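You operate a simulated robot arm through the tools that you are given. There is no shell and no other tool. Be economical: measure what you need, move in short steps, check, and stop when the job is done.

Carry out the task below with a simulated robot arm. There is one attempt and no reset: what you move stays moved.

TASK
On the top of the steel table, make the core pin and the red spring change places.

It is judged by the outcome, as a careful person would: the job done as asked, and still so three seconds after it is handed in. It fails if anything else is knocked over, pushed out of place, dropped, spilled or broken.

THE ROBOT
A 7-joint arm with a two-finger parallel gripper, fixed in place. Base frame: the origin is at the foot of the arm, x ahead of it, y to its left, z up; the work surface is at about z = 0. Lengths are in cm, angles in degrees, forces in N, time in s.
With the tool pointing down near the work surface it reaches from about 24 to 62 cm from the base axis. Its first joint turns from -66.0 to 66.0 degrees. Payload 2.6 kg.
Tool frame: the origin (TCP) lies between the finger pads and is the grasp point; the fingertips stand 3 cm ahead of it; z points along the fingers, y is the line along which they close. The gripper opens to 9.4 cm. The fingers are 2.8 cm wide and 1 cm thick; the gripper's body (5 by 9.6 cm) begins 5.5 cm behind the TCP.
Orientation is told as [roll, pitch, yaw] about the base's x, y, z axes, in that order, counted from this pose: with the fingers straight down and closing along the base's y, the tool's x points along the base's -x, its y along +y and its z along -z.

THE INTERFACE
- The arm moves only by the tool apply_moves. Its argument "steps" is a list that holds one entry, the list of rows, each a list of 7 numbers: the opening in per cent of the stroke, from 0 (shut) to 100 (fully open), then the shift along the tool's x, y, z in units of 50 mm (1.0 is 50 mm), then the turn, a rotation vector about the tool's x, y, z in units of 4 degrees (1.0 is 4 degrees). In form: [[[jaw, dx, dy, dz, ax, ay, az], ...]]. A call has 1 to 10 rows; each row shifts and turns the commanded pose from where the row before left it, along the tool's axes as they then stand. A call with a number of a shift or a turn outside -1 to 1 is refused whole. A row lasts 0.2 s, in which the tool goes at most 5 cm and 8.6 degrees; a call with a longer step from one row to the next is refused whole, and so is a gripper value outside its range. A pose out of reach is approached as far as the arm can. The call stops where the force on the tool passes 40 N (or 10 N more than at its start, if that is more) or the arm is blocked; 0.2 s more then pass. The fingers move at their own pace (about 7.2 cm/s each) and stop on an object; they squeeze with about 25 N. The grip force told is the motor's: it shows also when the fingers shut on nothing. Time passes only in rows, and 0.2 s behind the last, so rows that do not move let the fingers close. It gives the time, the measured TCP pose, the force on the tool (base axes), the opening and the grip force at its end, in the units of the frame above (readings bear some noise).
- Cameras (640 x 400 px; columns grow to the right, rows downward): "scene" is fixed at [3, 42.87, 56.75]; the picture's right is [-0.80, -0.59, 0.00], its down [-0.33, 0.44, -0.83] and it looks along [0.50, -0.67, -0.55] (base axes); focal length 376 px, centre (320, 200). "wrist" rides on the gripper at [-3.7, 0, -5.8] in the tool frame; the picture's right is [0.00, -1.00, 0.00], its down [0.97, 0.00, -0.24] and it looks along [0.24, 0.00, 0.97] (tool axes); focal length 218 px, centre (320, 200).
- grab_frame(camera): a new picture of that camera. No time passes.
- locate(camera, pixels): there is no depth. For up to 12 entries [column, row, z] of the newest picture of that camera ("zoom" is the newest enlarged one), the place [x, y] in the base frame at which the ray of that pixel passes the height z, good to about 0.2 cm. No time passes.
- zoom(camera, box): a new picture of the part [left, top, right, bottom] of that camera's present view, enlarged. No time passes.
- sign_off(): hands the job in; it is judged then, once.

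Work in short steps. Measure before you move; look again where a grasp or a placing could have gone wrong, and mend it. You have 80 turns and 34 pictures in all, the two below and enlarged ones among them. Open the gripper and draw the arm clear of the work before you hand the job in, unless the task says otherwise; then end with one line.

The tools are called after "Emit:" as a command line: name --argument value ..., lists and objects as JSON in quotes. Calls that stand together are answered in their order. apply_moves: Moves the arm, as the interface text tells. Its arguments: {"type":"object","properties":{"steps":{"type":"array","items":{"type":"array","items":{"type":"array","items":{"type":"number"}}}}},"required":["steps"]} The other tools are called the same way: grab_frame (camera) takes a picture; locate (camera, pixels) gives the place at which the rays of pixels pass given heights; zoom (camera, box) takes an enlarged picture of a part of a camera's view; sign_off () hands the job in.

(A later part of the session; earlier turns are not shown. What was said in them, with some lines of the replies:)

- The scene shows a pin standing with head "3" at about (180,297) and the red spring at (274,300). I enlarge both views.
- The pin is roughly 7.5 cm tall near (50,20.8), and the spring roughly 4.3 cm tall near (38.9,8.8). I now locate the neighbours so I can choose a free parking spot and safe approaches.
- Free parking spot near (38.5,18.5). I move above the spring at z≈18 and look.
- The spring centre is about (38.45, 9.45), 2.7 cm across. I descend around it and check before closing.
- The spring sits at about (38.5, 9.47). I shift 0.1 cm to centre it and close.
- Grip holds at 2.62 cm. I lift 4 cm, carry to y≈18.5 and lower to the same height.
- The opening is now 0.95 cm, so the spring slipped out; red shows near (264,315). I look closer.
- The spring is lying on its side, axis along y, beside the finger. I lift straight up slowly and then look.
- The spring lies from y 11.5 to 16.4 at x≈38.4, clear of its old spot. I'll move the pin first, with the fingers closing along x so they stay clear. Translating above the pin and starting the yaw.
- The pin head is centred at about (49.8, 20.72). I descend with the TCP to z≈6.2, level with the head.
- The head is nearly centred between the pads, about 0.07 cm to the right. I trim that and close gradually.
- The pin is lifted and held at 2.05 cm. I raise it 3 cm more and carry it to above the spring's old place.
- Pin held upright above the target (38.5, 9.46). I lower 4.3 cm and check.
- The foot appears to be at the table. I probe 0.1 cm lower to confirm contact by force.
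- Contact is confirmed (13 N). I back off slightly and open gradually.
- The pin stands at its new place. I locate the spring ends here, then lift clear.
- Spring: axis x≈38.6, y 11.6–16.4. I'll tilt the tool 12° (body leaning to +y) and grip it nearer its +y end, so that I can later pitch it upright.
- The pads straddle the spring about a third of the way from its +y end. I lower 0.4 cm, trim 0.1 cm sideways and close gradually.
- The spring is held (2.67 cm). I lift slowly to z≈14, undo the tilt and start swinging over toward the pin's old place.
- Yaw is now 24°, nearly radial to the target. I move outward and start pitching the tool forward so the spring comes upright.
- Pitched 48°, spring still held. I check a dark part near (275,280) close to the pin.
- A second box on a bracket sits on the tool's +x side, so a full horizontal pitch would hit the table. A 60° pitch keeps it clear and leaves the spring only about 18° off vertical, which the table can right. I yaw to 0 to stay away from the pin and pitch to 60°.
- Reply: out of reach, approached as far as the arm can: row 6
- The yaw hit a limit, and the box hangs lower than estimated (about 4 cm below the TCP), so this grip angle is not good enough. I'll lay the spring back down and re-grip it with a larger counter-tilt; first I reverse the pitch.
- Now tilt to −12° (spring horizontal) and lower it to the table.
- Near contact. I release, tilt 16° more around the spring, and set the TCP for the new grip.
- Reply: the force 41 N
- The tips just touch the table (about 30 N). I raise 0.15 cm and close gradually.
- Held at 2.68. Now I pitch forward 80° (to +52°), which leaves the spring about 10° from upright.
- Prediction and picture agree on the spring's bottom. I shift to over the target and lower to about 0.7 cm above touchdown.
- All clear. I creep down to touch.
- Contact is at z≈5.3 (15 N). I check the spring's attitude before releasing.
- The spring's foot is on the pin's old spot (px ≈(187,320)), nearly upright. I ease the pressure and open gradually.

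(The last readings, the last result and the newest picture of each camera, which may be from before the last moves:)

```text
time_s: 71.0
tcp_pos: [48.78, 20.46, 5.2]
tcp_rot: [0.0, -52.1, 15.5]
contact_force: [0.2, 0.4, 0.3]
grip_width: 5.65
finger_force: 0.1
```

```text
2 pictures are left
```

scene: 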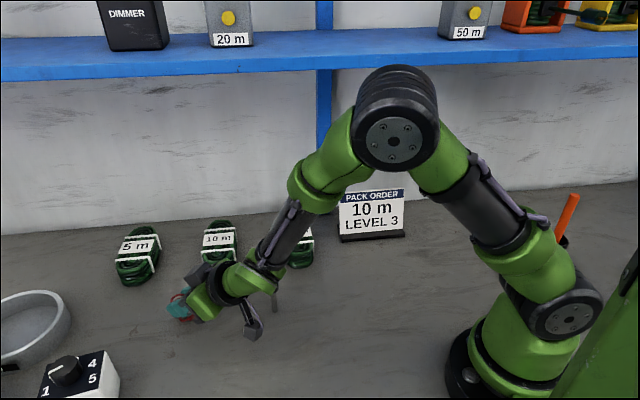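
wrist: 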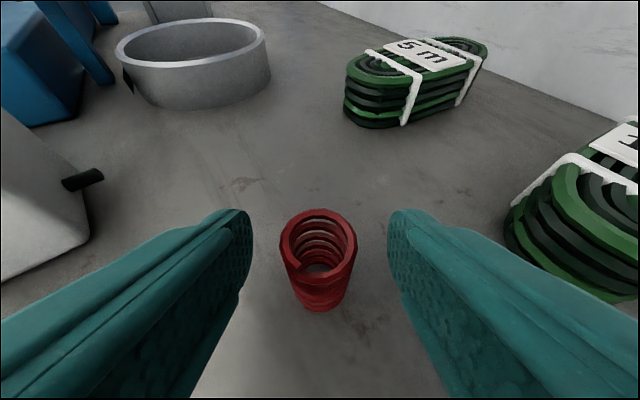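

The spring stands. I check where it is.

Emit:
locate --camera "wrist" --pixels '[[318, 240, 5], [318, 240, 4.8], [321, 295, 0], [321, 310, 0]]'

```text
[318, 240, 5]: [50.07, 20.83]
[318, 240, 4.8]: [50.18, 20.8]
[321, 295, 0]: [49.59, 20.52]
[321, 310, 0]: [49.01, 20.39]
```

The spring is at about (50, 20.8), the pin's old place. I retreat along the tool axis, then up.

Emit:
apply_moves --steps '[[[60, 0, 0, -0.1, 0, 0, 0], [60, 0, 0, -0.3, 0, 0, 0], [60, 0, 0, -0.4, 0, 0, 0], [60, 0, 0, -0.4, 0, 0, 0], [60, -0.3, 0, -0.23, 0, 0, 0], [60, -0.5, 0, -0.39, 0, 0, 0], [60, -0.5, 0, -0.39, 0, 0, 0], [60, -0.5, 0, -0.39, 0, 0, 0], [60, -0.4, 0, -0.31, 0, 0, 0], [60, 0, 0, 0, 0, 0, 0]]]'

Emit:
grab_frame --camera "scene"

```text
time_s: 73.2
tcp_pos: [44.27, 18.87, 22.09]
tcp_rot: [0.0, -52.4, 15.6]
contact_force: [-0.3, -0.2, 0.4]
grip_width: 5.67
finger_force: 0.0
out of reach, approached as far as the arm can: row 9
```

```text
1 pictures are left
```

scene: 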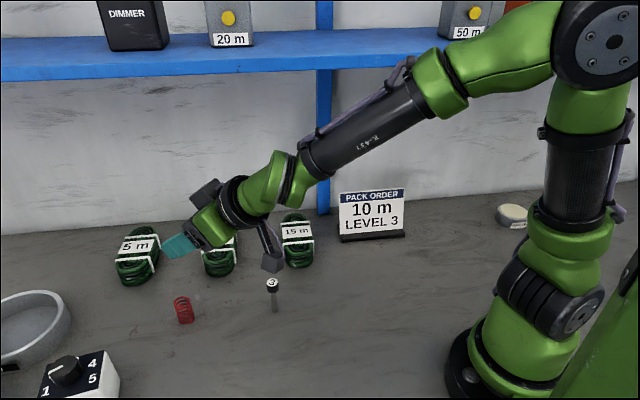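

Both stand upright in each other's former places (spring at px (184,310), pin at px (273,300)), nothing else has moved, and the arm is clear and open.

Emit:
sign_off

```text
The job is handed in.
```

The core pin and the red spring have changed places on the steel table, and both were standing upright in the last picture; I dropped the spring once along the way and stood it back up, and nothing else was disturbed.
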